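You operate a simulated robot arm through the tools that you are given. There is no shell and no other tool. Be economical: measure what you need, move in short steps, check, and stop when the job is done.

You are at the controls of a simulated two-armed robot. One attempt, no reset.

Task
Put the laptop to sleep, pull out its lead, wipe the smudge off and shut the lid.
Fine: use the yellow cloth; cloth and plug end on the table. What is to be rubbed or washed off counts as gone when no trace of it is left.

It is judged by the outcome, as a careful person would: the job done as asked, and still so three seconds after it is handed in. It fails if anything else is knocked over, pushed out of place, dropped, spilled or broken. Lids that push on must go on centred and level and be pressed home; caps that screw on are set level and turned clockwise until they are tight. Flat cloth is picked up by pressing the open fingertips on it (5 to 10 N) and closing them slowly along it; thin cloth reads only 2 to 8 mm in the jaws.

Robot
Two 7-joint arms with two-finger parallel grippers on one trunk, on a base that drives. Base frame: it is fixed to the floor where the robot stands at the start and does not move with it; the origin is under the middle of the robot, x ahead of it, y to its left, z up; the surface under the hand at the start is at about z = 740. Readings come in mm, rad, newtons and seconds.
The left shoulder is at the start at [30, 119, 985], the right one opposite. With the tool pointing down near the work surface each hand reaches from about 240 to 680 mm from the robot's upright axis, wherever it stands, measured 20 degrees to its own side. Places, roughly: black flat plug (3x2x5 cm) [800, 100, 800]; free end of the music table [800, -100, 700]; grey flat plug (3x2x5 cm) [800, 100, 800]; hub switch [700, -200, 800]; laptop lid [700, 0, 900]; orange flat plug (3x2x5 cm) [800, 100, 800]; ringed black flat plug (3x2x5 cm) [800, 200, 800]; ringed grey flat plug (3x2x5 cm) [800, -300, 800]; ringed orange flat plug (3x2x5 cm) [800, -300, 800]; ringed white flat plug (3x2x5 cm) [800, -200, 800]; sleep key [600, -200, 800]; white flat plug (3x2x5 cm) [500, 200, 800]; yellow cloth (10x8x4 cm) [500, -300, 800]. Payload 3.43 kg a hand.
The TCP of each hand is the grasp point between the finger pads, 30 mm short of the fingertips. In the tool frame z runs along the fingers and y along their closing line. The gripper opens to 94 mm. The fingers are 28 mm wide and 10 mm thick; the gripper's body (50 by 96 mm) begins 55 mm behind the TCP.
Orientation is that of the tool frame in the base frame, as a unit quaternion [x, y, z, w]. With the fingers straight down and closing along the base's y, the tool's x points along the base's -x, its y along +y and its z along -z.

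Tools
- The arms move only by the tool drive_tool. It takes "left_increments", "right_increments" or both (then of equal length, played together; a hand with none holds still); each is a list of rows, each a list of 7 numbers: the turn, a rotation vector about the tool's x, y, z in rad, then the shift along the tool's x, y, z in mm, then the closure, from 0 (fully open) to 1 (shut). In form: [[rx, ry, rz, dx, dy, dz, jaw], ...]. A call has 1 to 12 rows; each row shifts and turns the commanded pose from where the row before left it, along the tool's axes as they then stand. Each row takes 0.2 s and may step no farther than 50 mm and 0.15 rad from the row before; otherwise, or with a gripper value out of range, the whole call is refused. Where a pose cannot be reached the arm comes as near as it can. A force on the tool above 90 N (or 10 N above the force at the start of the call, whichever is more), or a blocked arm, ends the call early, and 0.2 s more pass. Each finger travels about 72 mm/s and halts on what it meets, pressing with about 32 N; the grip force reading is that of the motor and also rises with nothing between the fingers. The clock runs only during rows and for 0.2 s after the last one: add rows that do not move to give the fingers time. It gives the time, the measured TCP pose, the force on the tool (base axes), the opening and the grip force at its end, in the units of the frame above (readings bear some noise), with the torque about the TCP (base axes, N m) and any sound that the robot's microphone picked up, and new pictures: "pictures" is both (left out), scene, wrist or none (wrist: the cameras of the hands that moved).
- Cameras (640 x 400 px; columns grow to the right, rows downward): "scene" is now at [41.3, -12.2, 1680.6]; the picture's right is [-0.19, -0.98, 0.00], its down [-0.81, 0.16, -0.56] and it looks along [0.55, -0.11, -0.83] (base axes); focal length 248 px, centre (320, 200). "left" rides on the left gripper at [76, -14, -102] in its tool frame; the picture's right is [0.18, 0.98, 0.00], its down [-0.75, 0.14, -0.64] and it looks along [-0.63, 0.12, 0.77] (tool axes); focal length 243 px, centre (320, 200). "right" rides on the right gripper at [76, 14, -103] in its tool frame; the picture's right is [-0.18, 0.98, 0.00], its down [-0.75, -0.14, -0.64] and it looks along [-0.63, -0.12, 0.77] (tool axes); focal length 243 px, centre (320, 200). There is no depth. A picture from a camera that has moved, and an enlarged one, comes with that camera's place and axes in the base frame and with its lens.
- lift_body(by): slides the trunk up (or, below 0, down) by that many mm; the arms and the scene camera ride with it, the base frame stays. It gives what a move gives, with no picture.
- steer(legs): drives the robot by 1 to 6 legs, each [ahead, turn to the left] in mm and rad, along the robot's own axes; the way and the turn of a leg run together, so that a leg with both is an arc; at most 1500 mm and 3.142 rad a leg. The arms and the cameras ride along, it lands a little off, and it stops where it bumps. It gives what a move gives, and a new picture of the scene camera.
- aim_head(pan, tilt): turns the head with the scene camera to pan (to the left, within 2.496 rad either way) and tilt (down, from -0.506 to 1.204), counted from straight ahead of the robot. It gives what a move gives, and a new picture of the scene camera.
- zoom(camera, box): a new picture of the part [left, top, right, bottom] of that camera's present view, enlarged. No time passes.
- hand_in(): hands the job in; it is judged then, once.

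Work in short steps. Places have to be worked out from the pictures, the camera data and where the tool is seen: move nearer, look again, correct. Check each grasp and each placing, and mend what went wrong. You have 120 turns and 260 pictures in all, those below and enlarged ones among them. Open the grippers and draw the arms clear of the work before you hand the job in, unless the task says otherwise; then end with one line.

The tools are called after "Call:" as name(argument=value, ...) on one line, values as JSON. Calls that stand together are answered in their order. drive_tool: Moves the arms, as the interface text tells. Its arguments: {"type":"object","properties":{"left_increments":{"type":"array","items":{"type":"array","items":{"type":"number"}}},"right_increments":{"type":"array","items":{"type":"array","items":{"type":"number"}}},"pictures":{"type":"string","enum":["both","scene","wrist","none"]}},"required":[]} The other tools are called the same way: lift_body (by) slides the trunk up or down; steer (legs) drives the base; aim_head (pan, tilt) turns the head that bears the scene camera; zoom (camera, box) takes an enlarged picture of a part of a camera's view; hand_in () hands the job in.

At the start:

```text
t: 0.0
left_position: [493.9, 54.0, 1140.4]
left_tcp_rot: [0.0, 1.0, 0.001, 0.0]
left_ft_force: [-0.1, -0.6, 0.0]
left_ft_torque: [-0.03, 0.03, 0.0]
left_gripper_width: 94.1
left_finger_force: 0.1
right_position: [336.5, -267.0, 1174.5]
right_tcp_rot: [-0.001, 1.0, 0.0, 0.001]
right_ft_force: [-0.3, 0.3, 0.0]
right_ft_torque: [0.02, 0.0, -0.01]
right_gripper_width: 93.9
right_finger_force: 0.1
trunk travel left (down, up): [-250.0, 160.0]
robot x, y, heading: [-4.6, -1.3, -0.001]
head pan, tilt: [-0.194, 0.977]
```

scene: 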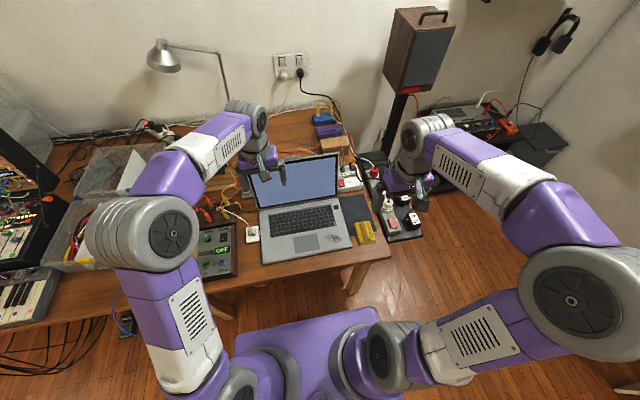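
right: 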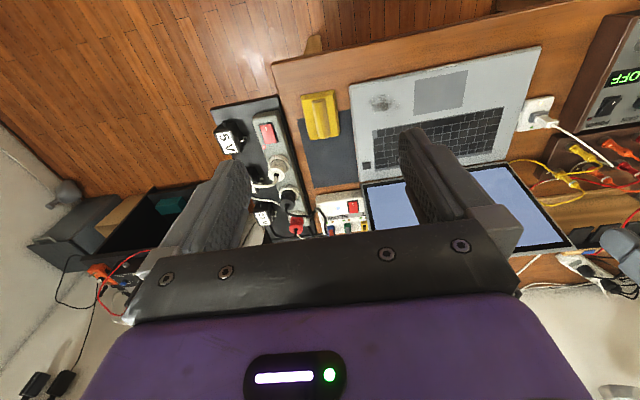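
left: 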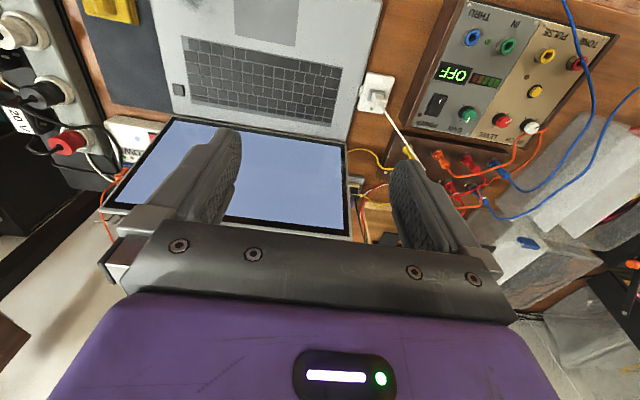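

The laptop is ahead with its smudge on the palm rest, and the yellow cloth sits at its right. I zoom in to see the details.

Call:
zoom(camera="scene", box=[180, 130, 440, 290])

Call:
zoom(camera="right", box=[280, 40, 580, 230])

Call:
zoom(camera="left", box=[60, 0, 460, 250])

```text
2.46 times, centred on (310, 210) of scene
camera zoom: at [41.3, -12.2, 1680.6], right [-0.19, -0.98, 0.0], down [-0.81, 0.16, -0.56], along [0.55, -0.11, -0.83], focal length 610 px, centre (345, 175)
```

zoom: 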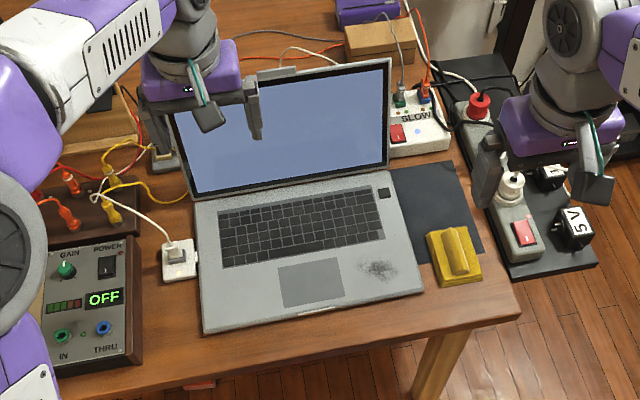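

```text
2.11 times, centred on (430, 135) of right
camera zoom: at [261.0, -251.6, 1277.2], right [0.18, 0.98, 0.0], down [0.75, -0.14, 0.64], along [0.63, -0.12, -0.77], focal length 511 px, centre (88, 337)
```

zoom: 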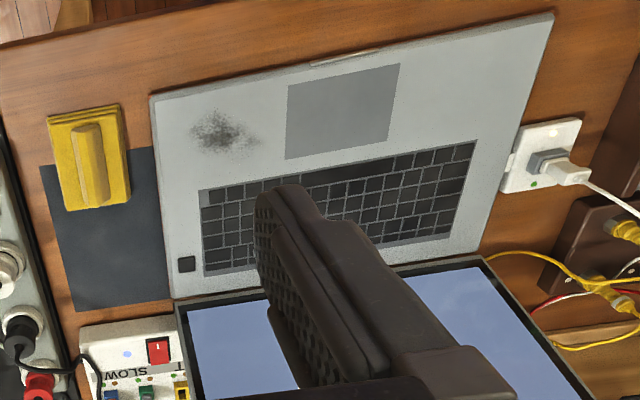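

```text
1.60 times, centred on (260, 125) of left
camera zoom: at [419.6, 39.9, 1242.7], right [-0.18, 0.98, 0.0], down [0.75, 0.14, 0.64], along [0.63, 0.12, -0.77], focal length 388 px, centre (416, 320)
```

zoom: 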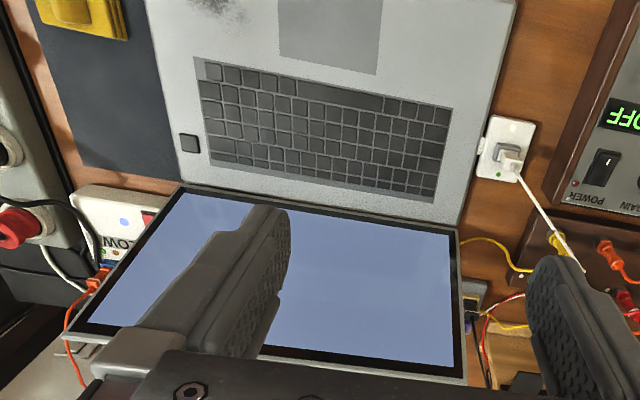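

I place the sleep key at about (600, -198) and the smudge near (461, -150). The cloth is at about (465, -283) and the plug is by the laptop's left edge. I bring the right hand, fingers closed, above the key.

Call:
drive_tool(right_increments=[[0, 0, 0, -37, 9.5, 10, 1], [0, 0, 0, -37, 9.5, 30, 1], [0, 0, 0, -37, 9.5, 30, 1], [0, 0, 0, -37, 9.5, 30, 1], [0, 0, 0, -37, 9.5, 30, 1], [0, 0, 0, -37, 9.5, 30, 1], [0, 0, 0, -37, 9.5, 30, 1], [0, 0, 0, 0, 0, 40, 1], [0, 0, 0, 0, 0, 40, 1], [0, 0, 0, 0, 0, 0, 1]])

```text
t: 2.2
left_position: [495.4, 54.8, 1139.8]
left_tcp_rot: [0.0, 1.0, 0.001, 0.0]
left_ft_force: [0.1, -0.1, -1.2]
left_ft_torque: [-0.04, -0.02, -0.02]
left_gripper_width: 94.3
left_finger_force: 0.1
right_position: [595.3, -199.1, 904.8]
right_tcp_rot: [-0.001, 1.0, 0.0, 0.0]
right_ft_force: [-0.6, 0.0, 0.4]
right_ft_torque: [0.01, -0.03, 0.03]
right_gripper_width: 0.3
right_finger_force: 32.0
trunk travel left (down, up): [-250.0, 160.0]
robot x, y, heading: [0.8, -3.2, -0.002]
head pan, tilt: [-0.194, 0.977]
camera scene: at [40.6, -12.2, 1680.7], right [-0.19, -0.98, 0.0], down [-0.81, 0.16, -0.56], along [0.55, -0.11, -0.83], focal length 248 px, centre (320, 200)
camera right: at [519.6, -185.0, 1007.0], right [0.18, 0.98, 0.0], down [0.75, -0.14, 0.64], along [0.63, -0.12, -0.77], focal length 243 px, centre (320, 200)
```

scene: 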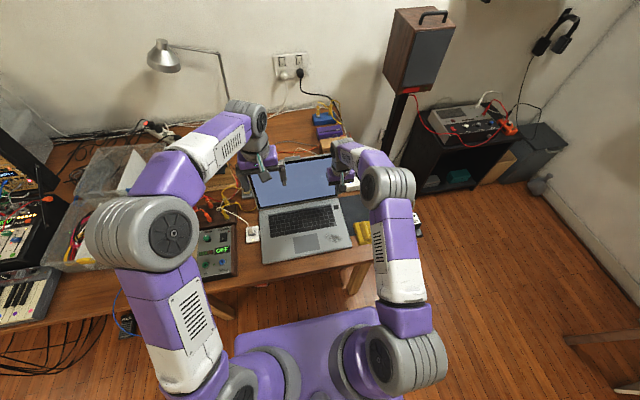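
right: 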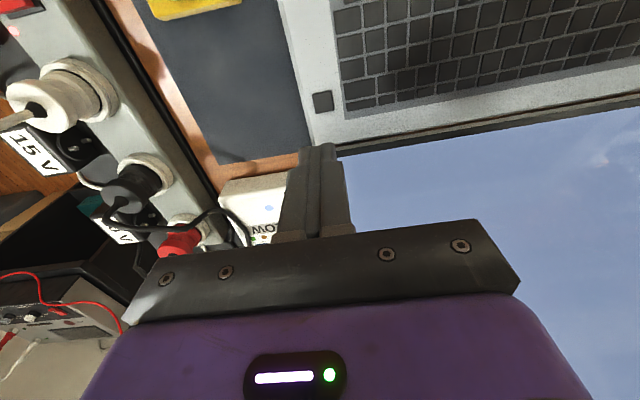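

The wrist view puts the key at (598, -197), almost straight under the fingers. I lower towards it, slowly at the end.

Call:
drive_tool(right_increments=[[0, 0, 0, -3, 1, 45, 1], [0, 0, 0, 0, 0, 45, 1], [0, 0, 0, 0, 0, 10, 1], [0, 0, 0, 0, 0, 3, 1], [0, 0, 0, 0, 0, 0, 1]])

```text
t: 3.4
left_position: [494.5, 53.8, 1141.0]
left_tcp_rot: [0.0, 1.0, 0.0, 0.0]
left_ft_force: [0.6, -0.3, 0.7]
left_ft_torque: [0.03, 0.01, 0.02]
left_gripper_width: 93.9
left_finger_force: 0.1
right_position: [598.6, -198.4, 804.0]
right_tcp_rot: [0.0, 1.0, 0.0, 0.0]
right_ft_force: [-0.1, 0.0, -0.6]
right_ft_torque: [-0.03, 0.01, 0.0]
right_gripper_width: 0.0
right_finger_force: 31.8
trunk travel left (down, up): [-250.0, 160.0]
robot x, y, heading: [-2.1, 1.3, 0.0]
head pan, tilt: [-0.194, 0.977]
camera scene: at [41.3, -12.2, 1680.6], right [-0.19, -0.98, 0.0], down [-0.81, 0.16, -0.56], along [0.55, -0.11, -0.83], focal length 248 px, centre (320, 200)
camera right: at [522.7, -184.0, 904.6], right [0.18, 0.98, 0.0], down [0.75, -0.14, 0.64], along [0.63, -0.12, -0.77], focal length 243 px, centre (320, 200)
```

scene: 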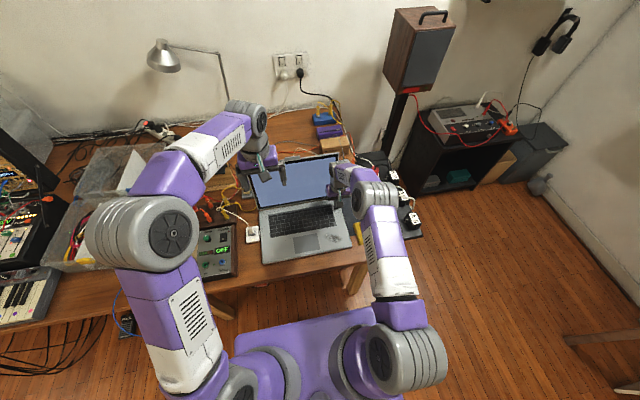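
right: 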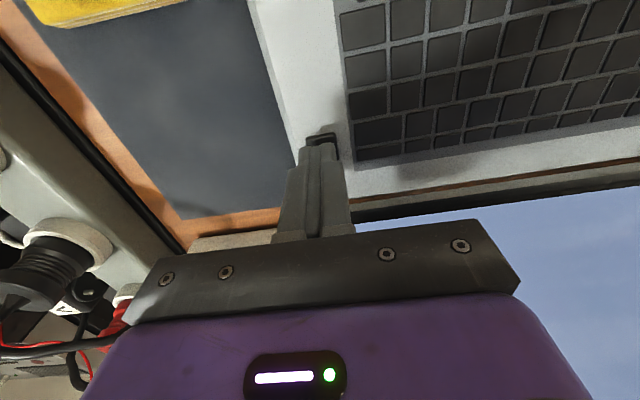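

The fingertips are just over the key, at z 774. I go down in 2 mm steps until I feel or hear the press.

Call:
drive_tool(right_increments=[[0, 0, 0, 0, 0, 3, 1], [0, 0, 0, 0, 0, 2, 1], [0, 0, 0, 0, 0, 2, 1], [0, 0, 0, 0, 0, 2, 1], [0, 0, 0, 0, 0, 2, 1], [0, 0, 0, 0, 0, 2, 1], [0, 0, 0, 0, 0, 2, 1]])

```text
t: 5.0
left_position: [494.5, 55.2, 1141.3]
left_tcp_rot: [0.0, 1.0, 0.0, 0.0]
left_ft_force: [0.2, 0.6, 0.1]
left_ft_torque: [0.0, -0.02, -0.02]
left_gripper_width: 94.2
left_finger_force: 0.1
right_position: [599.9, -198.7, 790.1]
right_tcp_rot: [-0.001, 1.0, 0.001, 0.001]
right_ft_force: [-3.7, -0.5, 13.9]
right_ft_torque: [-0.01, 0.25, 0.07]
right_gripper_width: 0.1
right_finger_force: 32.5
trunk travel left (down, up): [-250.0, 160.0]
robot x, y, heading: [1.9, 0.1, 0.0]
head pan, tilt: [-0.194, 0.977]
heard: click
camera scene: at [39.4, -11.8, 1680.8], right [-0.19, -0.98, 0.0], down [-0.81, 0.16, -0.56], along [0.55, -0.11, -0.83], focal length 248 px, centre (320, 200)
camera right: at [522.6, -183.9, 891.1], right [0.18, 0.98, 0.0], down [0.75, -0.14, 0.64], along [0.63, -0.12, -0.76], focal length 243 px, centre (320, 200)
```

scene: 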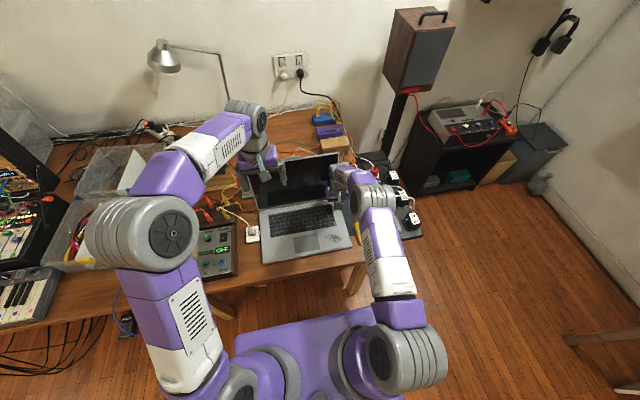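
right: 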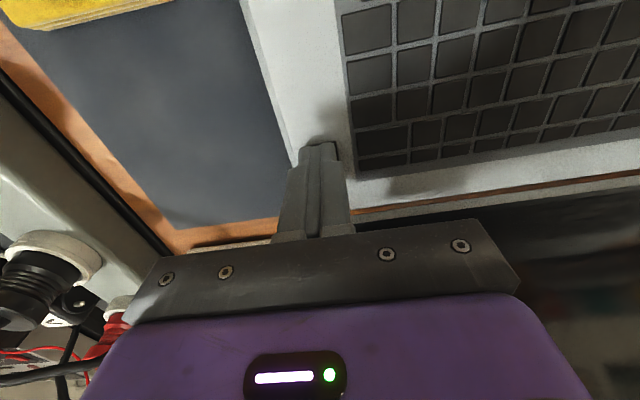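

A click sounded and the screen went black, so the laptop is asleep. I lift, open the jaws and go above the yellow cloth.

Call:
drive_tool(right_increments=[[0, 0, 0, 0, 0, -40, 1], [0, 0, 0, 0, 0, -45, 1], [0, 0, 0, 20, -14, -15, 0.6], [0, 0, 0, 40, -25, 0, 0.2], [0, 0, 0, 40, -25, 0, 0], [0, 0, 0, 35, -20, 0, 0], [0, 0, 0, 0, 0, 0, 0]])

Call:
zoom(camera="scene", box=[180, 130, 440, 290])

```text
t: 6.6
left_position: [495.6, 55.7, 1140.8]
left_tcp_rot: [0.001, 1.0, 0.0, -0.001]
left_ft_force: [-0.8, -0.3, 0.1]
left_ft_torque: [0.01, 0.02, -0.02]
left_gripper_width: 93.8
left_finger_force: 0.2
right_position: [463.9, -281.5, 886.6]
right_tcp_rot: [0.0, 1.0, 0.0, 0.0]
right_ft_force: [0.7, -0.5, 0.6]
right_ft_torque: [-0.03, -0.02, 0.01]
right_gripper_width: 94.2
right_finger_force: 0.0
trunk travel left (down, up): [-250.0, 160.0]
robot x, y, heading: [-0.3, -0.2, 0.003]
head pan, tilt: [-0.194, 0.977]
camera scene: at [42.0, -11.9, 1680.6], right [-0.19, -0.98, 0.0], down [-0.81, 0.16, -0.56], along [0.55, -0.11, -0.83], focal length 248 px, centre (320, 200)
camera right: at [388.2, -267.8, 988.3], right [0.18, 0.98, 0.0], down [0.75, -0.14, 0.64], along [0.63, -0.12, -0.77], focal length 243 px, centre (320, 200)
```

scene: 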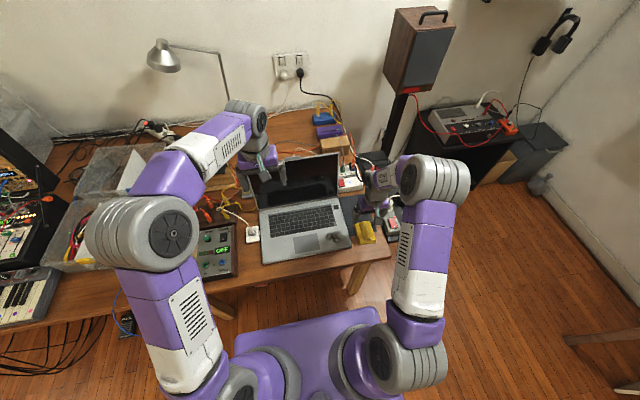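
right: 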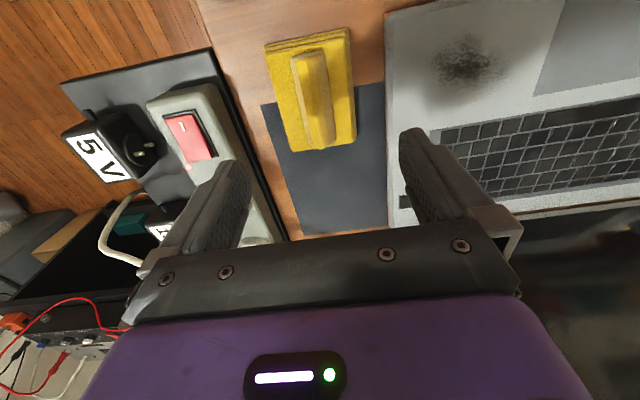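

```text
2.46 times, centred on (310, 210) of scene
camera zoom: at [42.0, -11.9, 1680.6], right [-0.19, -0.98, 0.0], down [-0.81, 0.16, -0.56], along [0.55, -0.11, -0.83], focal length 610 px, centre (345, 175)
```

zoom: 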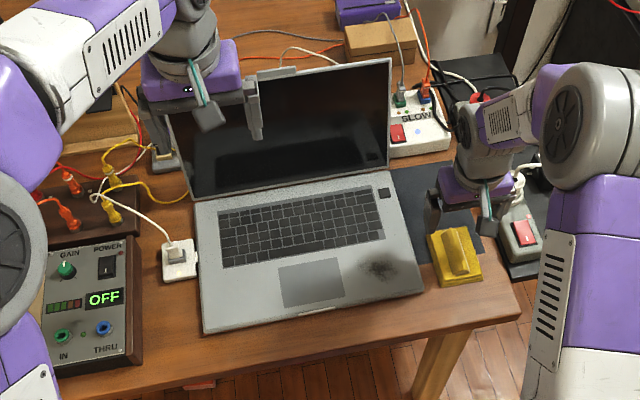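

The cloth's grip ridge is centred near (451, -286), running almost along x. I centre on it with the jaws partly closed and lower to just above.

Call:
drive_tool(right_increments=[[0, 0, 0.06, 12, -5, 20, 0.36], [0, 0, 0, 0, 0, 40, 0.36], [0, 0, 0, 0, 0, 12, 0.36], [0, 0, 0, 0, 0, 0, 0.36]])

Call:
zoom(camera="scene", box=[310, 180, 430, 255])

```text
t: 7.6
left_position: [494.9, 54.8, 1141.4]
left_tcp_rot: [0.0, 1.0, 0.0, 0.0]
left_ft_force: [0.1, 0.1, -0.2]
left_ft_torque: [-0.01, -0.01, 0.01]
left_gripper_width: 94.0
left_finger_force: 0.0
right_position: [452.3, -286.7, 815.5]
right_tcp_rot: [0.029, 1.0, 0.001, 0.0]
right_ft_force: [0.0, -0.6, -0.1]
right_ft_torque: [0.02, 0.0, 0.0]
right_gripper_width: 60.2
right_finger_force: 0.1
trunk travel left (down, up): [-250.0, 160.0]
robot x, y, heading: [1.1, 0.4, 0.004]
head pan, tilt: [-0.194, 0.977]
camera scene: at [41.5, -12.2, 1680.6], right [-0.19, -0.98, 0.0], down [-0.81, 0.16, -0.56], along [0.55, -0.11, -0.83], focal length 248 px, centre (320, 200)
camera right: at [377.2, -268.2, 916.6], right [0.24, 0.97, 0.0], down [0.74, -0.19, 0.64], along [0.62, -0.16, -0.77], focal length 243 px, centre (320, 200)
```

scene: 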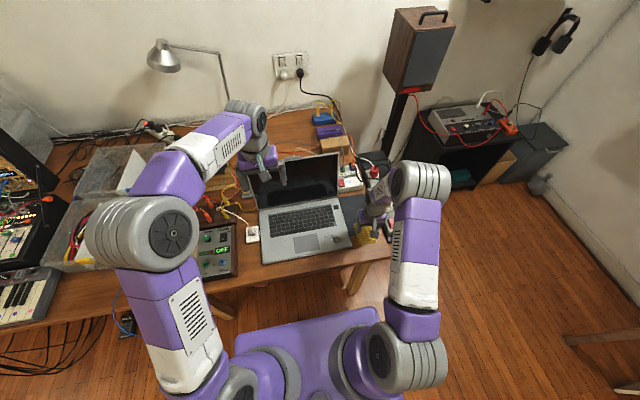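
right: 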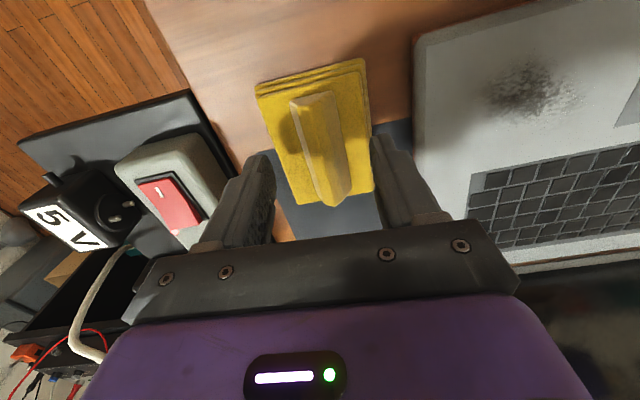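

```text
5.33 times, centred on (370, 218) of scene
camera zoom: at [41.5, -12.2, 1680.6], right [-0.19, -0.98, 0.0], down [-0.81, 0.16, -0.56], along [0.55, -0.11, -0.83], focal length 1323 px, centre (53, 107)
```

zoom: 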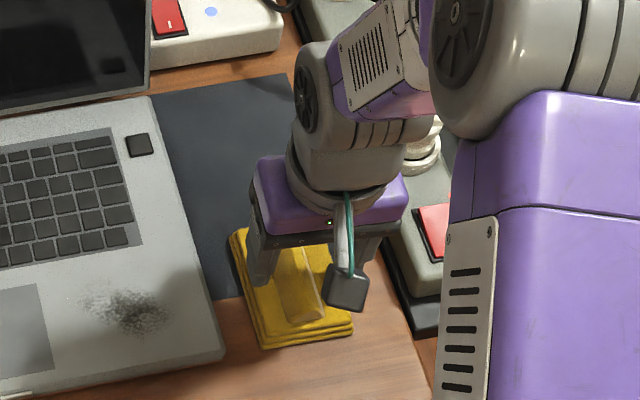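

The hand is centred over the ridge. I lower in 4 mm steps to meet the pad lightly with the open fingertips.

Call:
drive_tool(right_increments=[[0, 0, 0, 0, 0, 8, 0.36], [0, 0, 0, 0, 0, 5, 0.36], [0, 0, 0, 0, 0, 4, 0.36], [0, 0, 0, 0, 0, 3, 0.36], [0, 0, 0, 0, 0, 3, 0.36], [0, 0, 0, 0, 0, 3, 0.36], [0, 0, 0, 0, 0, 2, 0.36]], pictures="wrist")

```text
t: 9.2
left_position: [495.5, 54.6, 1139.9]
left_tcp_rot: [0.0, 1.0, 0.0, 0.0]
left_ft_force: [0.4, -0.1, 0.3]
left_ft_torque: [-0.01, 0.02, 0.03]
left_gripper_width: 94.2
left_finger_force: 0.0
right_position: [452.0, -287.7, 788.5]
right_tcp_rot: [0.029, 1.0, 0.0, 0.002]
right_ft_force: [-0.1, 0.8, 3.4]
right_ft_torque: [0.04, 0.01, 0.03]
right_gripper_width: 60.3
right_finger_force: 0.0
trunk travel left (down, up): [-250.0, 160.0]
robot x, y, heading: [-1.0, -1.6, -0.006]
head pan, tilt: [-0.194, 0.977]
camera right: at [376.9, -268.7, 889.6], right [0.24, 0.97, 0.0], down [0.74, -0.19, 0.64], along [0.62, -0.16, -0.77], focal length 243 px, centre (320, 200)
```

right: 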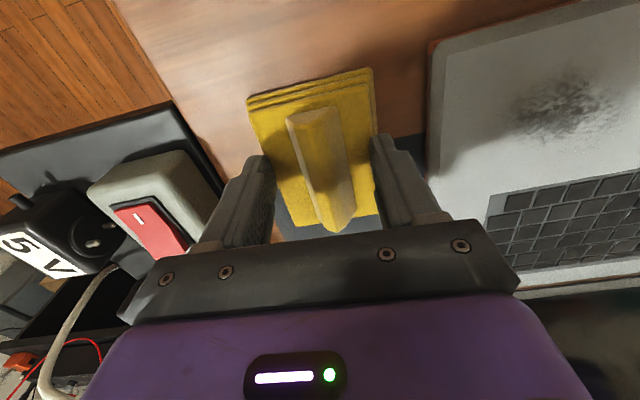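

I read light contact (3.4 N) with the tips at z 758, which is the pad's top. I close on the ridge.

Call:
drive_tool(right_increments=[[0, 0, 0, 0, 0, -1, 0.45], [0, 0, 0, 0, 0, 0, 0.6], [0, 0, 0, 0, 0, 0, 0.8], [0, 0, 0, 0, 0, 0, 1], [0, 0, 0, 0, 0, 0, 1], [0, 0, 0, 0, 0, 0, 1]], pictures="wrist")

```text
t: 10.6
left_position: [494.9, 54.8, 1139.5]
left_tcp_rot: [0.0, 1.0, 0.0, 0.0]
left_ft_force: [0.2, -0.2, 0.2]
left_ft_torque: [0.0, 0.01, 0.02]
left_gripper_width: 94.2
left_finger_force: 0.1
right_position: [452.5, -288.1, 788.0]
right_tcp_rot: [0.03, 1.0, 0.0, 0.0]
right_ft_force: [-0.3, -0.3, 0.1]
right_ft_torque: [0.02, 0.02, -0.02]
right_gripper_width: 20.6
right_finger_force: 32.0
trunk travel left (down, up): [-250.0, 160.0]
robot x, y, heading: [0.7, 0.1, 0.0]
head pan, tilt: [-0.194, 0.977]
camera right: at [377.0, -268.8, 890.1], right [0.24, 0.97, 0.0], down [0.74, -0.19, 0.64], along [0.62, -0.16, -0.77], focal length 243 px, centre (320, 200)
```

right: 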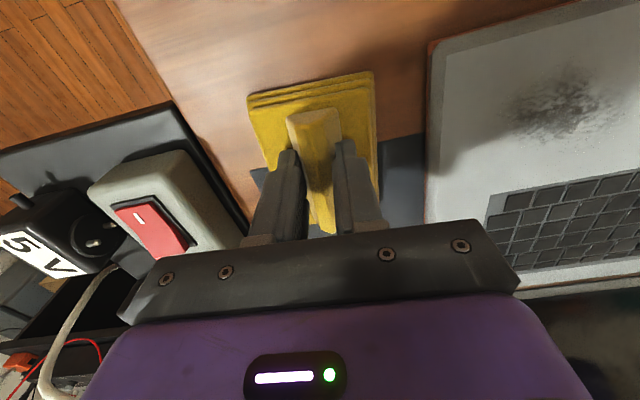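

The cloth is gripped (20.6 mm). I lift it clear and hold it, and bring the left hand above the white plug at about (545, 170) for a look.

Call:
drive_tool(right_increments=[[0, 0, 0, 0, 0, -10, 1], [0, 0, 0, 0, 0, -20, 1], [0, 0, 0, 0, 0, -40, 1], [0, 0, 0, 0, 0, 0, 1], [0, 0, 0, 0, 0, 0, 1], [0, 0, 0, 0, 0, 0, 1]], left_increments=[[0, 0, 0, -5, 25, 0, 0.3], [0, 0, 0, -5, 25, 30, 0.3], [0, 0, 0, -5, 25, 40, 0.3], [0, 0, 0, -5, 25, 40, 0.3], [0, 0, 0, -5, 14, 45, 0.3], [0, 0, 0, 0, 0, 0, 0.3]])

Call:
zoom(camera="left", box=[220, 0, 540, 200])

```text
t: 12.0
left_position: [519.5, 168.7, 984.9]
left_tcp_rot: [-0.001, 1.0, 0.0, 0.0]
left_ft_force: [0.8, 0.7, -0.3]
left_ft_torque: [-0.01, 0.03, -0.01]
left_gripper_width: 65.8
left_finger_force: 0.0
right_position: [451.9, -288.0, 858.3]
right_tcp_rot: [0.03, 1.0, 0.0, 0.001]
right_ft_force: [0.3, 0.0, 0.0]
right_ft_torque: [-0.02, -0.03, 0.02]
right_gripper_width: 20.3
right_finger_force: 32.3
trunk travel left (down, up): [-250.0, 160.0]
robot x, y, heading: [-0.3, 2.0, 0.001]
head pan, tilt: [-0.194, 0.977]
camera scene: at [40.9, -12.5, 1680.6], right [-0.19, -0.98, 0.0], down [-0.81, 0.16, -0.56], along [0.55, -0.11, -0.83], focal length 248 px, centre (320, 200)
camera right: at [377.4, -269.0, 960.8], right [0.24, 0.97, 0.0], down [0.74, -0.19, 0.64], along [0.62, -0.16, -0.77], focal length 243 px, centre (320, 200)
camera left: at [444.1, 153.6, 1086.1], right [-0.18, 0.98, 0.0], down [0.75, 0.14, 0.64], along [0.63, 0.12, -0.77], focal length 243 px, centre (320, 200)
```

scene: 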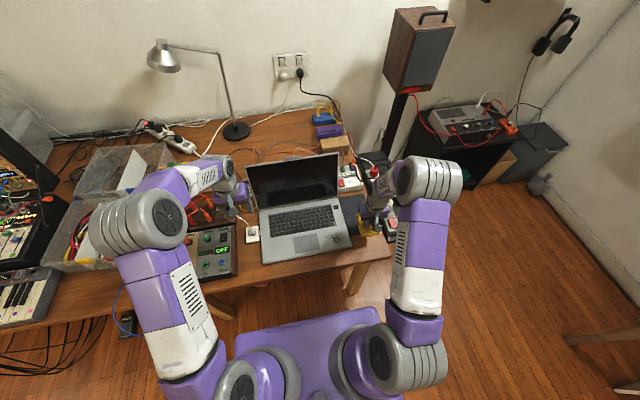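
right: 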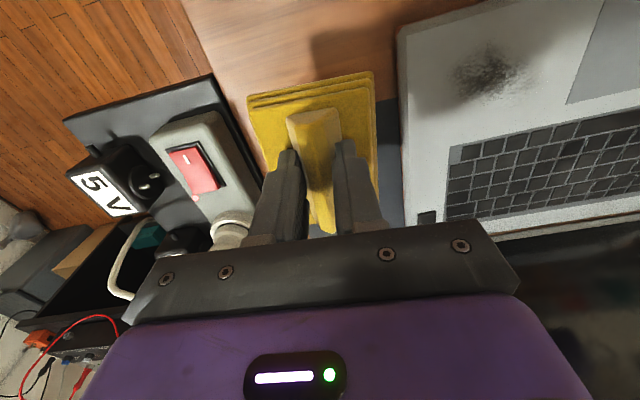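
left: 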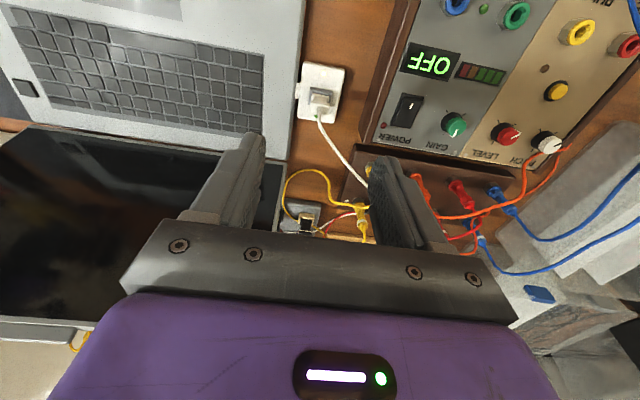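

```text
2.00 times, centred on (380, 100) of left
camera zoom: at [444.1, 153.6, 1086.1], right [-0.18, 0.98, 0.0], down [0.75, 0.14, 0.64], along [0.63, 0.12, -0.77], focal length 485 px, centre (200, 400)
```

zoom: 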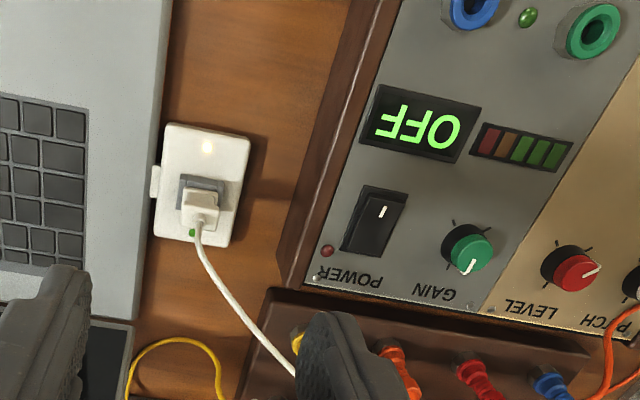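

The white plug stands in a white plate touching the laptop's left side, but there is another connector behind the lid. I look at the leads there before choosing.

Call:
zoom(camera="scene", box=[180, 70, 420, 220])

Call:
zoom(camera="left", box=[250, 140, 410, 240])

```text
2.67 times, centred on (300, 145) of scene
camera zoom: at [40.9, -12.5, 1680.6], right [-0.19, -0.98, 0.0], down [-0.81, 0.16, -0.56], along [0.55, -0.11, -0.83], focal length 661 px, centre (373, 347)
```

zoom: 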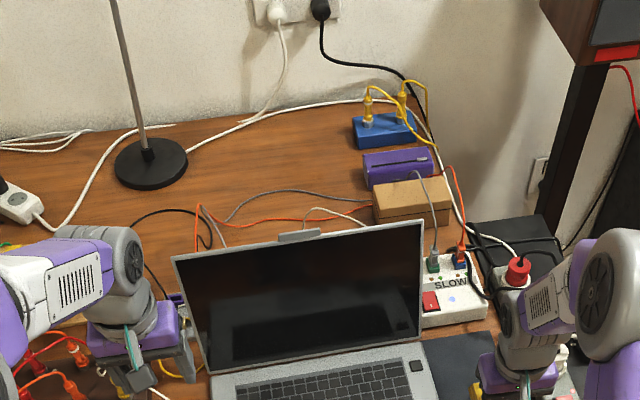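

```text
4.00 times, centred on (330, 190) of left
camera zoom: at [444.1, 153.6, 1086.1], right [-0.18, 0.98, 0.0], down [0.75, 0.14, 0.64], along [0.63, 0.12, -0.77], focal length 970 px, centre (280, 240)
```

zoom: 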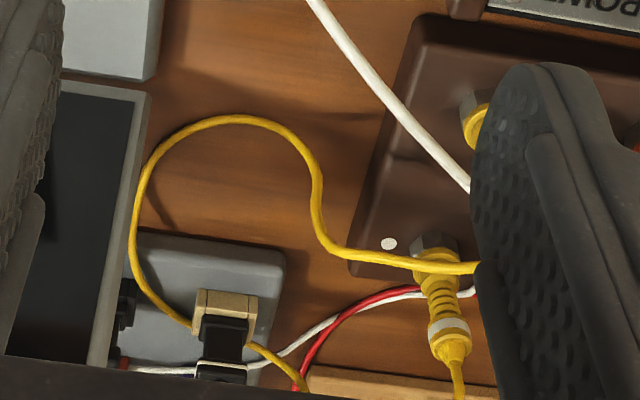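

The black, grey and orange leads go to boxes behind the laptop. Only the white one plugs into it, so that is the laptop's lead. I go above the plug at about (545, 173) for a closer look.

Call:
drive_tool(left_increments=[[0, 0, 0, -15, 4, 40, 0.4], [0, 0, 0, -8, 0, 45, 0.4], [0, 0, 0, 0, 0, 30, 0.4], [0, 0, 0, 0, 0, 0, 0.4]])

Call:
zoom(camera="left", box=[220, 20, 460, 170])

Call:
zoom(camera="scene", box=[200, 180, 300, 260])

```text
t: 13.0
left_position: [543.5, 172.0, 870.2]
left_tcp_rot: [0.0, 1.0, 0.0, 0.0]
left_ft_force: [0.0, -0.1, 0.3]
left_ft_torque: [-0.01, -0.05, 0.0]
left_gripper_width: 56.3
left_finger_force: 0.0
right_position: [453.3, -288.8, 859.2]
right_tcp_rot: [0.03, 1.0, 0.0, 0.001]
right_ft_force: [0.3, -0.1, -1.1]
right_ft_torque: [-0.01, 0.05, 0.0]
right_gripper_width: 20.4
right_finger_force: 32.2
trunk travel left (down, up): [-250.0, 160.0]
robot x, y, heading: [-2.7, -3.0, 0.002]
head pan, tilt: [-0.194, 0.977]
camera scene: at [41.0, -12.3, 1680.6], right [-0.19, -0.98, 0.0], down [-0.81, 0.16, -0.56], along [0.55, -0.11, -0.83], focal length 248 px, centre (320, 200)
camera left: at [467.2, 158.4, 971.9], right [-0.18, 0.98, 0.0], down [0.75, 0.14, 0.64], along [0.63, 0.12, -0.77], focal length 243 px, centre (320, 200)
```

scene: 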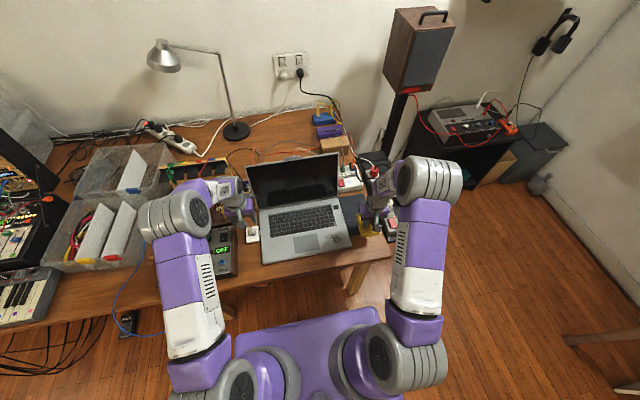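
left: 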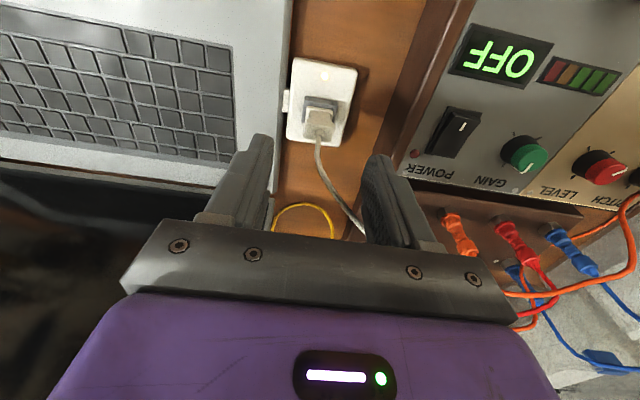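

```text
2.67 times, centred on (340, 95) of left
camera zoom: at [467.2, 158.4, 971.9], right [-0.18, 0.98, 0.0], down [0.75, 0.14, 0.64], along [0.63, 0.12, -0.77], focal length 647 px, centre (267, 480)
```

zoom: 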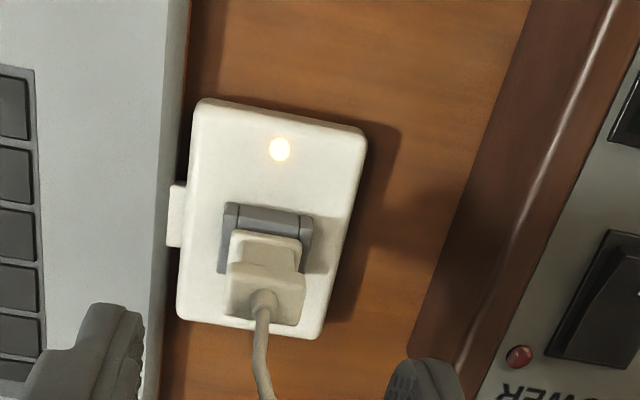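

```text
5.00 times, centred on (250, 220) of scene
camera zoom: at [41.0, -12.3, 1680.6], right [-0.19, -0.98, 0.0], down [-0.81, 0.16, -0.56], along [0.55, -0.11, -0.83], focal length 1240 px, centre (670, 100)
```

zoom: 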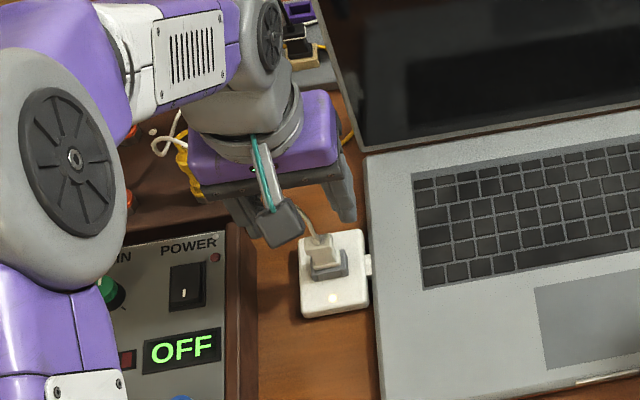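

The plug stands upright, about 20 mm wide along y, with its top near z 800 and a grey catch at its foot. I lower with a 40 mm opening until the tips are at about z 780.

Call:
drive_tool(left_increments=[[0, 0, 0, 0, 1, 30, 0.57], [0, 0, 0, 0, 0, 20, 0.57], [0, 0, 0, 0, 0, 10, 0.57], [0, 0, 0, 0, 0, 0, 0.57]])

Call:
zoom(camera="left", box=[220, 60, 460, 210])

Call:
zoom(camera="scene", box=[220, 190, 300, 250])

```text
t: 14.0
left_position: [542.7, 173.3, 809.3]
left_tcp_rot: [0.0, 1.0, 0.0, 0.0]
left_ft_force: [0.1, -0.4, 0.9]
left_ft_torque: [0.02, 0.0, -0.03]
left_gripper_width: 40.2
left_finger_force: 0.2
right_position: [452.4, -288.5, 857.8]
right_tcp_rot: [0.03, 1.0, 0.0, 0.0]
right_ft_force: [-0.1, -0.4, 0.0]
right_ft_torque: [0.04, 0.02, -0.01]
right_gripper_width: 20.1
right_finger_force: 32.3
trunk travel left (down, up): [-250.0, 160.0]
robot x, y, heading: [-1.4, -0.7, -0.0]
head pan, tilt: [-0.194, 0.977]
camera scene: at [41.2, -12.3, 1680.6], right [-0.19, -0.98, 0.0], down [-0.81, 0.16, -0.56], along [0.55, -0.11, -0.83], focal length 248 px, centre (320, 200)
camera left: at [467.5, 159.1, 912.1], right [-0.18, 0.98, 0.0], down [0.75, 0.14, 0.64], along [0.63, 0.12, -0.77], focal length 243 px, centre (320, 200)
```

scene: 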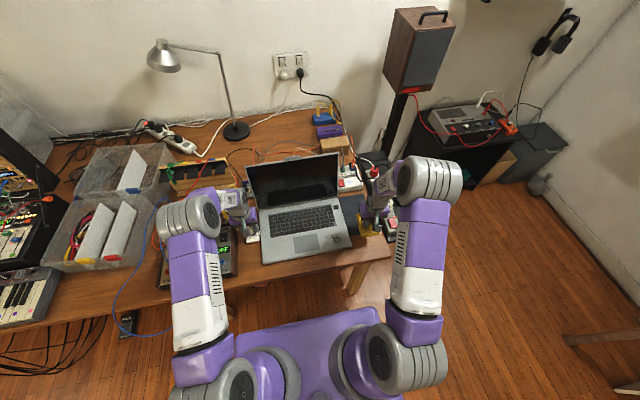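
left: 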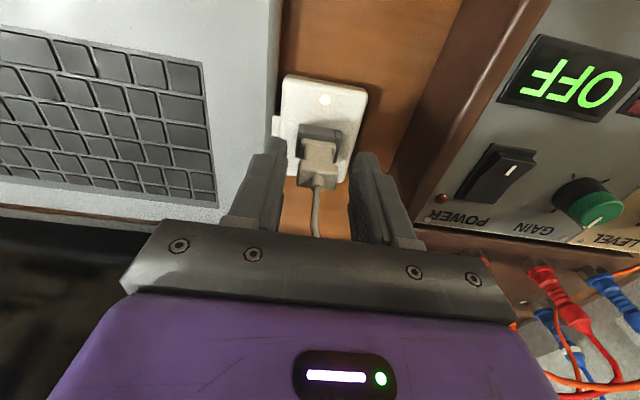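

```text
2.67 times, centred on (340, 135) of left
camera zoom: at [467.5, 159.1, 912.1], right [-0.18, 0.98, 0.0], down [0.75, 0.14, 0.64], along [0.63, 0.12, -0.77], focal length 647 px, centre (267, 373)
```

zoom: 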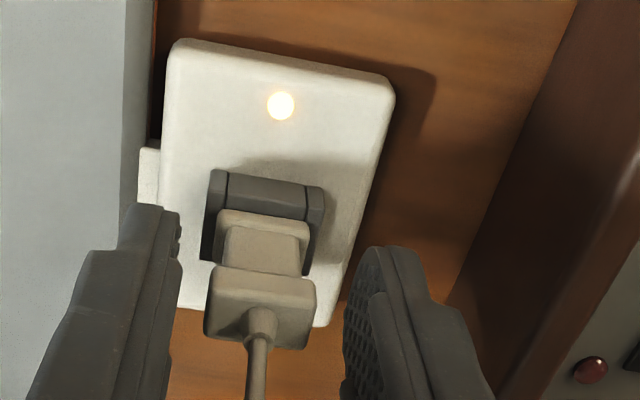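

```text
6.67 times, centred on (260, 220) of scene
camera zoom: at [41.2, -12.3, 1680.6], right [-0.19, -0.98, 0.0], down [-0.81, 0.16, -0.56], along [0.55, -0.11, -0.83], focal length 1653 px, centre (720, 67)
```

zoom: 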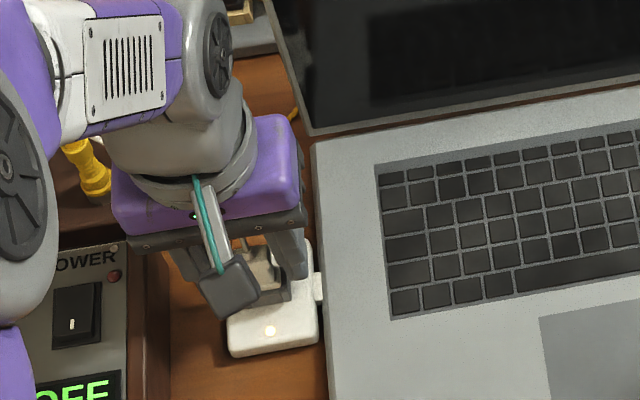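

The fingers straddle the plug head, whose top is near z 803, and the catch stays below about z 765. I go down 4 mm and close.

Call:
drive_tool(left_increments=[[0, 0, 0, 0, 0, 4, 0.6], [0, 0, 0, 0, 0, 0, 0.75], [0, 0, 0, 0, 0, 0, 0.9], [0, 0, 0, 0, 0, 0, 1], [0, 0, 0, 0, 0, 0, 1]], pictures="wrist")

Call:
zoom(camera="left", box=[220, 60, 460, 210])

```text
t: 15.2
left_position: [543.0, 172.3, 806.2]
left_tcp_rot: [0.0, 1.0, 0.0, -0.001]
left_ft_force: [-1.2, -4.7, 0.1]
left_ft_torque: [-0.17, -0.01, 0.01]
left_gripper_width: 21.1
left_finger_force: 31.8
right_position: [453.0, -287.2, 859.3]
right_tcp_rot: [0.03, 1.0, 0.001, 0.0]
right_ft_force: [-0.2, -0.4, -0.1]
right_ft_torque: [-0.04, 0.0, 0.01]
right_gripper_width: 20.3
right_finger_force: 31.9
trunk travel left (down, up): [-250.0, 160.0]
robot x, y, heading: [-0.9, 1.0, 0.005]
head pan, tilt: [-0.194, 0.977]
camera left: at [467.4, 158.2, 908.3], right [-0.18, 0.98, 0.0], down [0.75, 0.14, 0.64], along [0.63, 0.12, -0.77], focal length 243 px, centre (320, 200)
```

left: 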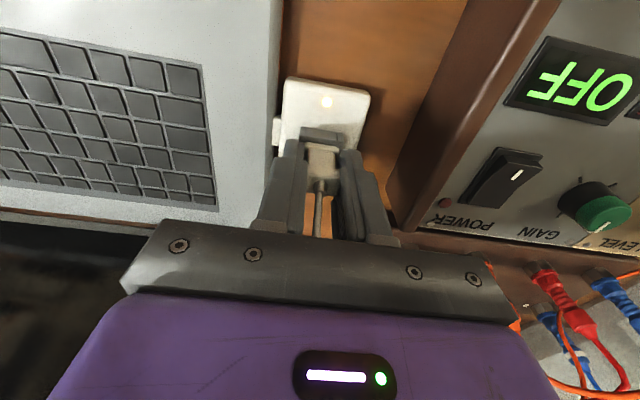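

```text
2.67 times, centred on (340, 135) of left
camera zoom: at [467.4, 158.2, 908.3], right [-0.18, 0.98, 0.0], down [0.75, 0.14, 0.64], along [0.63, 0.12, -0.77], focal length 647 px, centre (267, 373)
```

zoom: 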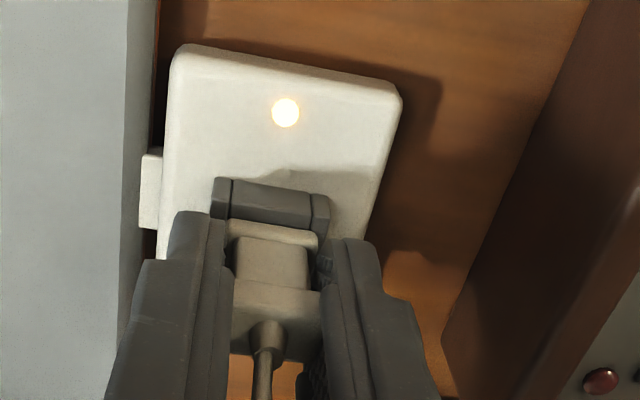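

The plug is gripped at 21 mm. I pull straight up in small steps and watch the force.

Call:
drive_tool(left_increments=[[0, 0, 0, 0, 0, -2, 1], [0, 0, 0, 0, 0, -3, 1], [0, 0, 0, 0, 0, -4, 1], [0, 0, 0, 0, 0, -5, 1], [0, 0, 0, 0, 0, -6, 1], [0, 0, 0, 0, 0, -10, 1]])

Call:
zoom(camera="left", box=[220, 60, 460, 210])

```text
t: 16.6
left_position: [543.6, 174.3, 836.1]
left_tcp_rot: [0.0, 1.0, 0.0, 0.0]
left_ft_force: [-0.3, -0.4, -0.9]
left_ft_torque: [0.03, -0.01, 0.03]
left_gripper_width: 21.1
left_finger_force: 31.5
right_position: [453.8, -287.2, 859.5]
right_tcp_rot: [0.03, 1.0, 0.001, 0.0]
right_ft_force: [-0.5, 0.9, 0.2]
right_ft_torque: [0.0, 0.05, 0.0]
right_gripper_width: 20.5
right_finger_force: 32.1
trunk travel left (down, up): [-250.0, 160.0]
robot x, y, heading: [1.8, 0.9, -0.002]
head pan, tilt: [-0.194, 0.977]
camera scene: at [41.1, -12.3, 1680.6], right [-0.19, -0.98, 0.0], down [-0.81, 0.16, -0.56], along [0.55, -0.11, -0.83], focal length 248 px, centre (320, 200)
camera left: at [467.6, 159.1, 938.8], right [-0.18, 0.98, 0.0], down [0.75, 0.14, 0.64], along [0.63, 0.12, -0.77], focal length 243 px, centre (320, 200)
```

scene: 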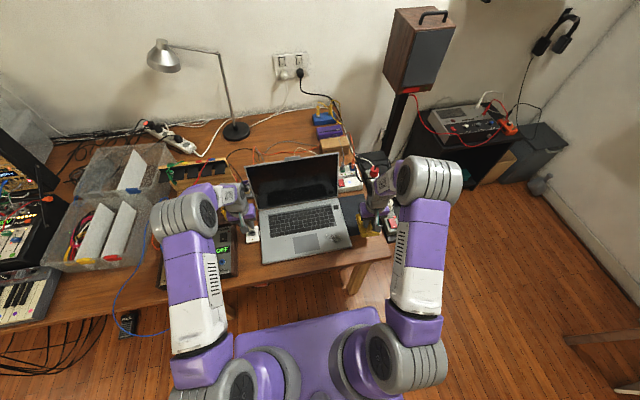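
left: 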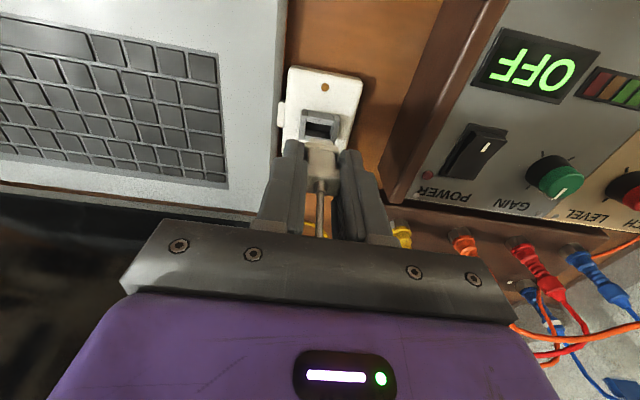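

```text
2.67 times, centred on (340, 135) of left
camera zoom: at [467.6, 159.1, 938.8], right [-0.18, 0.98, 0.0], down [0.75, 0.14, 0.64], along [0.63, 0.12, -0.77], focal length 647 px, centre (267, 373)
```

zoom: 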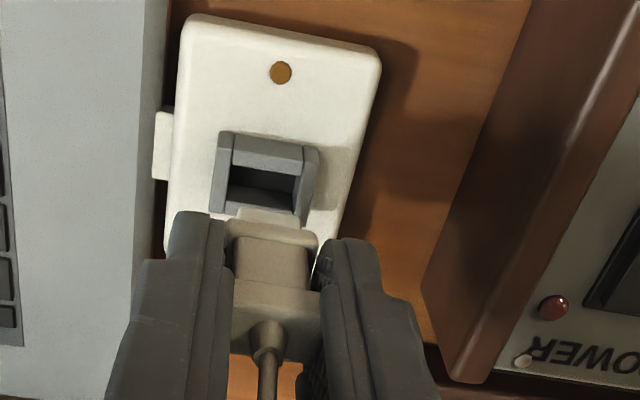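

The plug is out and the plate's light is off. I carry it to the free strip of table at about (460, 188) in front of the plate, then tilt the hand to lay it down.

Call:
drive_tool(left_increments=[[0, 0, 0, 0, 2, -30, 1], [0, 0, 0, 15, 3, -14, 1], [0, 0, 0, 25, 4, 0, 1], [0, 0, 0, 25, 4, 0, 1], [0, 0.15, 0, 10, 0, 0, 1], [0, 0.15, 0, 0, 0, 0, 1], [0, 0.15, 0, 0, 0, 0, 1], [0, 0.15, 0, 0, 0, 0, 1], [0, 0.15, 0, 0, 0, 0, 1], [0, 0, 0, 0, 0, 0, 1]])

Call:
zoom(camera="scene", box=[180, 160, 340, 280])

```text
t: 18.8
left_position: [469.3, 186.3, 879.6]
left_tcp_rot: [0.001, 0.931, 0.001, -0.366]
left_ft_force: [0.3, -0.8, -0.2]
left_ft_torque: [-0.02, -0.02, -0.01]
left_gripper_width: 20.8
left_finger_force: 31.6
right_position: [452.6, -287.2, 859.5]
right_tcp_rot: [0.03, 1.0, 0.001, 0.0]
right_ft_force: [-0.1, -0.1, -0.9]
right_ft_torque: [0.02, 0.03, 0.02]
right_gripper_width: 20.2
right_finger_force: 31.7
trunk travel left (down, up): [-250.0, 160.0]
robot x, y, heading: [-2.6, -1.1, 0.001]
head pan, tilt: [-0.194, 0.977]
camera scene: at [40.8, -12.3, 1680.7], right [-0.19, -0.98, 0.0], down [-0.81, 0.16, -0.56], along [0.55, -0.11, -0.83], focal length 248 px, centre (320, 200)
camera left: at [482.7, 171.9, 1007.4], right [-0.13, 0.98, 0.12], down [0.99, 0.14, -0.04], along [-0.06, 0.12, -0.99], focal length 243 px, centre (320, 200)
```

scene: 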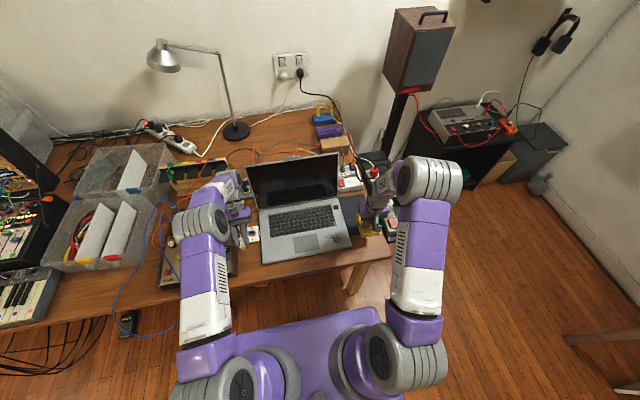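
left: 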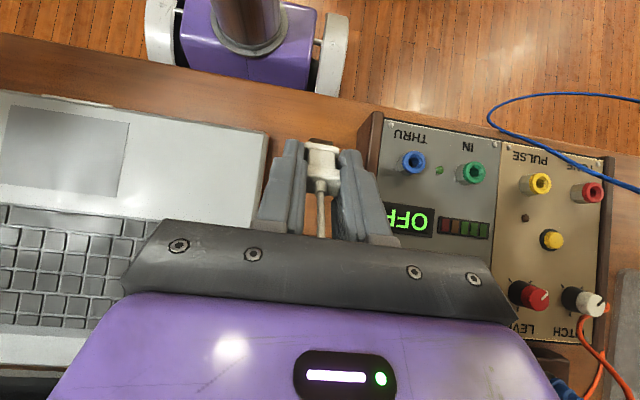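

```text
3.33 times, centred on (260, 220) of scene
camera zoom: at [40.8, -12.3, 1680.7], right [-0.19, -0.98, 0.0], down [-0.81, 0.16, -0.56], along [0.55, -0.11, -0.83], focal length 827 px, centre (520, 133)
```

zoom: 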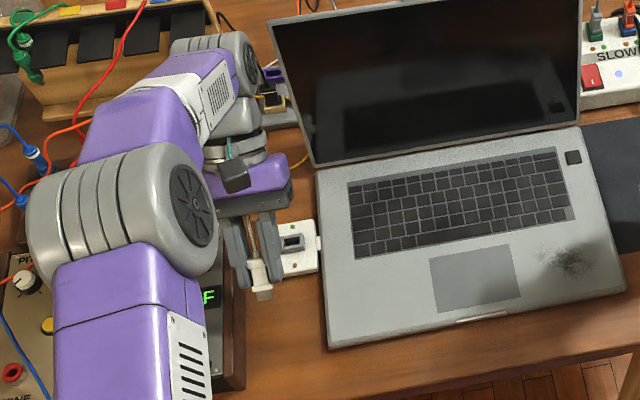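

The 45° tilt is reachable. I tilt on to 60° and lower to z ~820 over the bare strip.

Call:
drive_tool(left_increments=[[0, 0.15, 0, 0, 0, 0, 1], [0, 0.15, 0, 0, 0, 0, 1], [0, 0, 0, -16, 4, 32.3, 1], [0, 0, 0, -16, 4, 32.3, 1], [0, 0, 0, 0, 0, 0, 1]])

Call:
zoom(camera="scene", box=[180, 160, 340, 280])

```text
t: 20.0
left_position: [409.6, 184.5, 824.1]
left_tcp_rot: [0.0, 0.865, 0.0, -0.501]
left_ft_force: [0.3, 0.2, 0.5]
left_ft_torque: [-0.01, 0.0, -0.02]
left_gripper_width: 20.9
left_finger_force: 31.4
left hand out of reach, approached as far as the arm can: row 2
right_position: [453.2, -287.7, 858.8]
right_tcp_rot: [0.03, 1.0, 0.0, 0.0]
right_ft_force: [0.1, -0.3, -1.0]
right_ft_torque: [0.02, 0.01, 0.01]
right_gripper_width: 20.2
right_finger_force: 31.8
trunk travel left (down, up): [-250.0, 160.0]
robot x, y, heading: [1.9, -4.0, 0.0]
head pan, tilt: [-0.194, 0.977]
camera scene: at [41.6, -12.3, 1680.6], right [-0.19, -0.98, 0.0], down [-0.81, 0.16, -0.56], along [0.55, -0.11, -0.83], focal length 248 px, centre (320, 200)
camera left: at [461.1, 170.1, 941.9], right [-0.09, 0.98, 0.16], down [0.93, 0.14, -0.33], along [-0.35, 0.12, -0.93], focal length 243 px, centre (320, 200)
```

scene: 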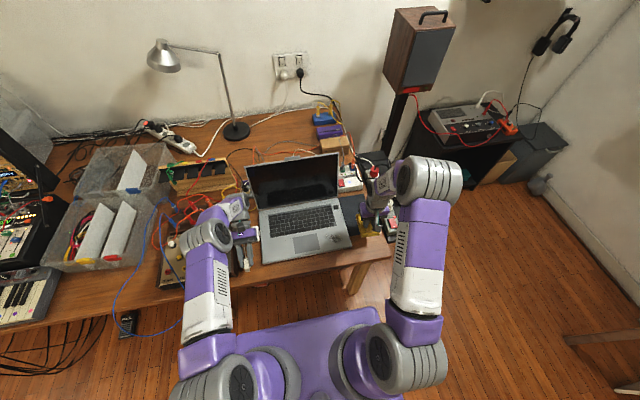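
left: 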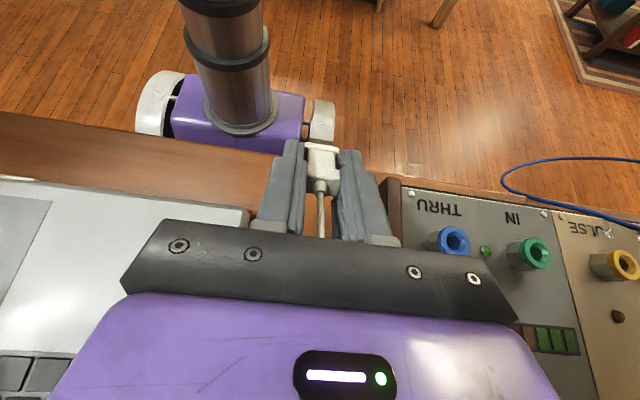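

```text
3.33 times, centred on (260, 220) of scene
camera zoom: at [41.6, -12.3, 1680.6], right [-0.19, -0.98, 0.0], down [-0.81, 0.16, -0.56], along [0.55, -0.11, -0.83], focal length 827 px, centre (520, 133)
```

zoom: 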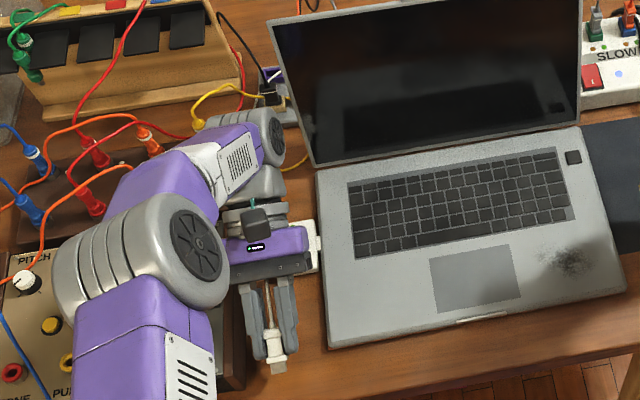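

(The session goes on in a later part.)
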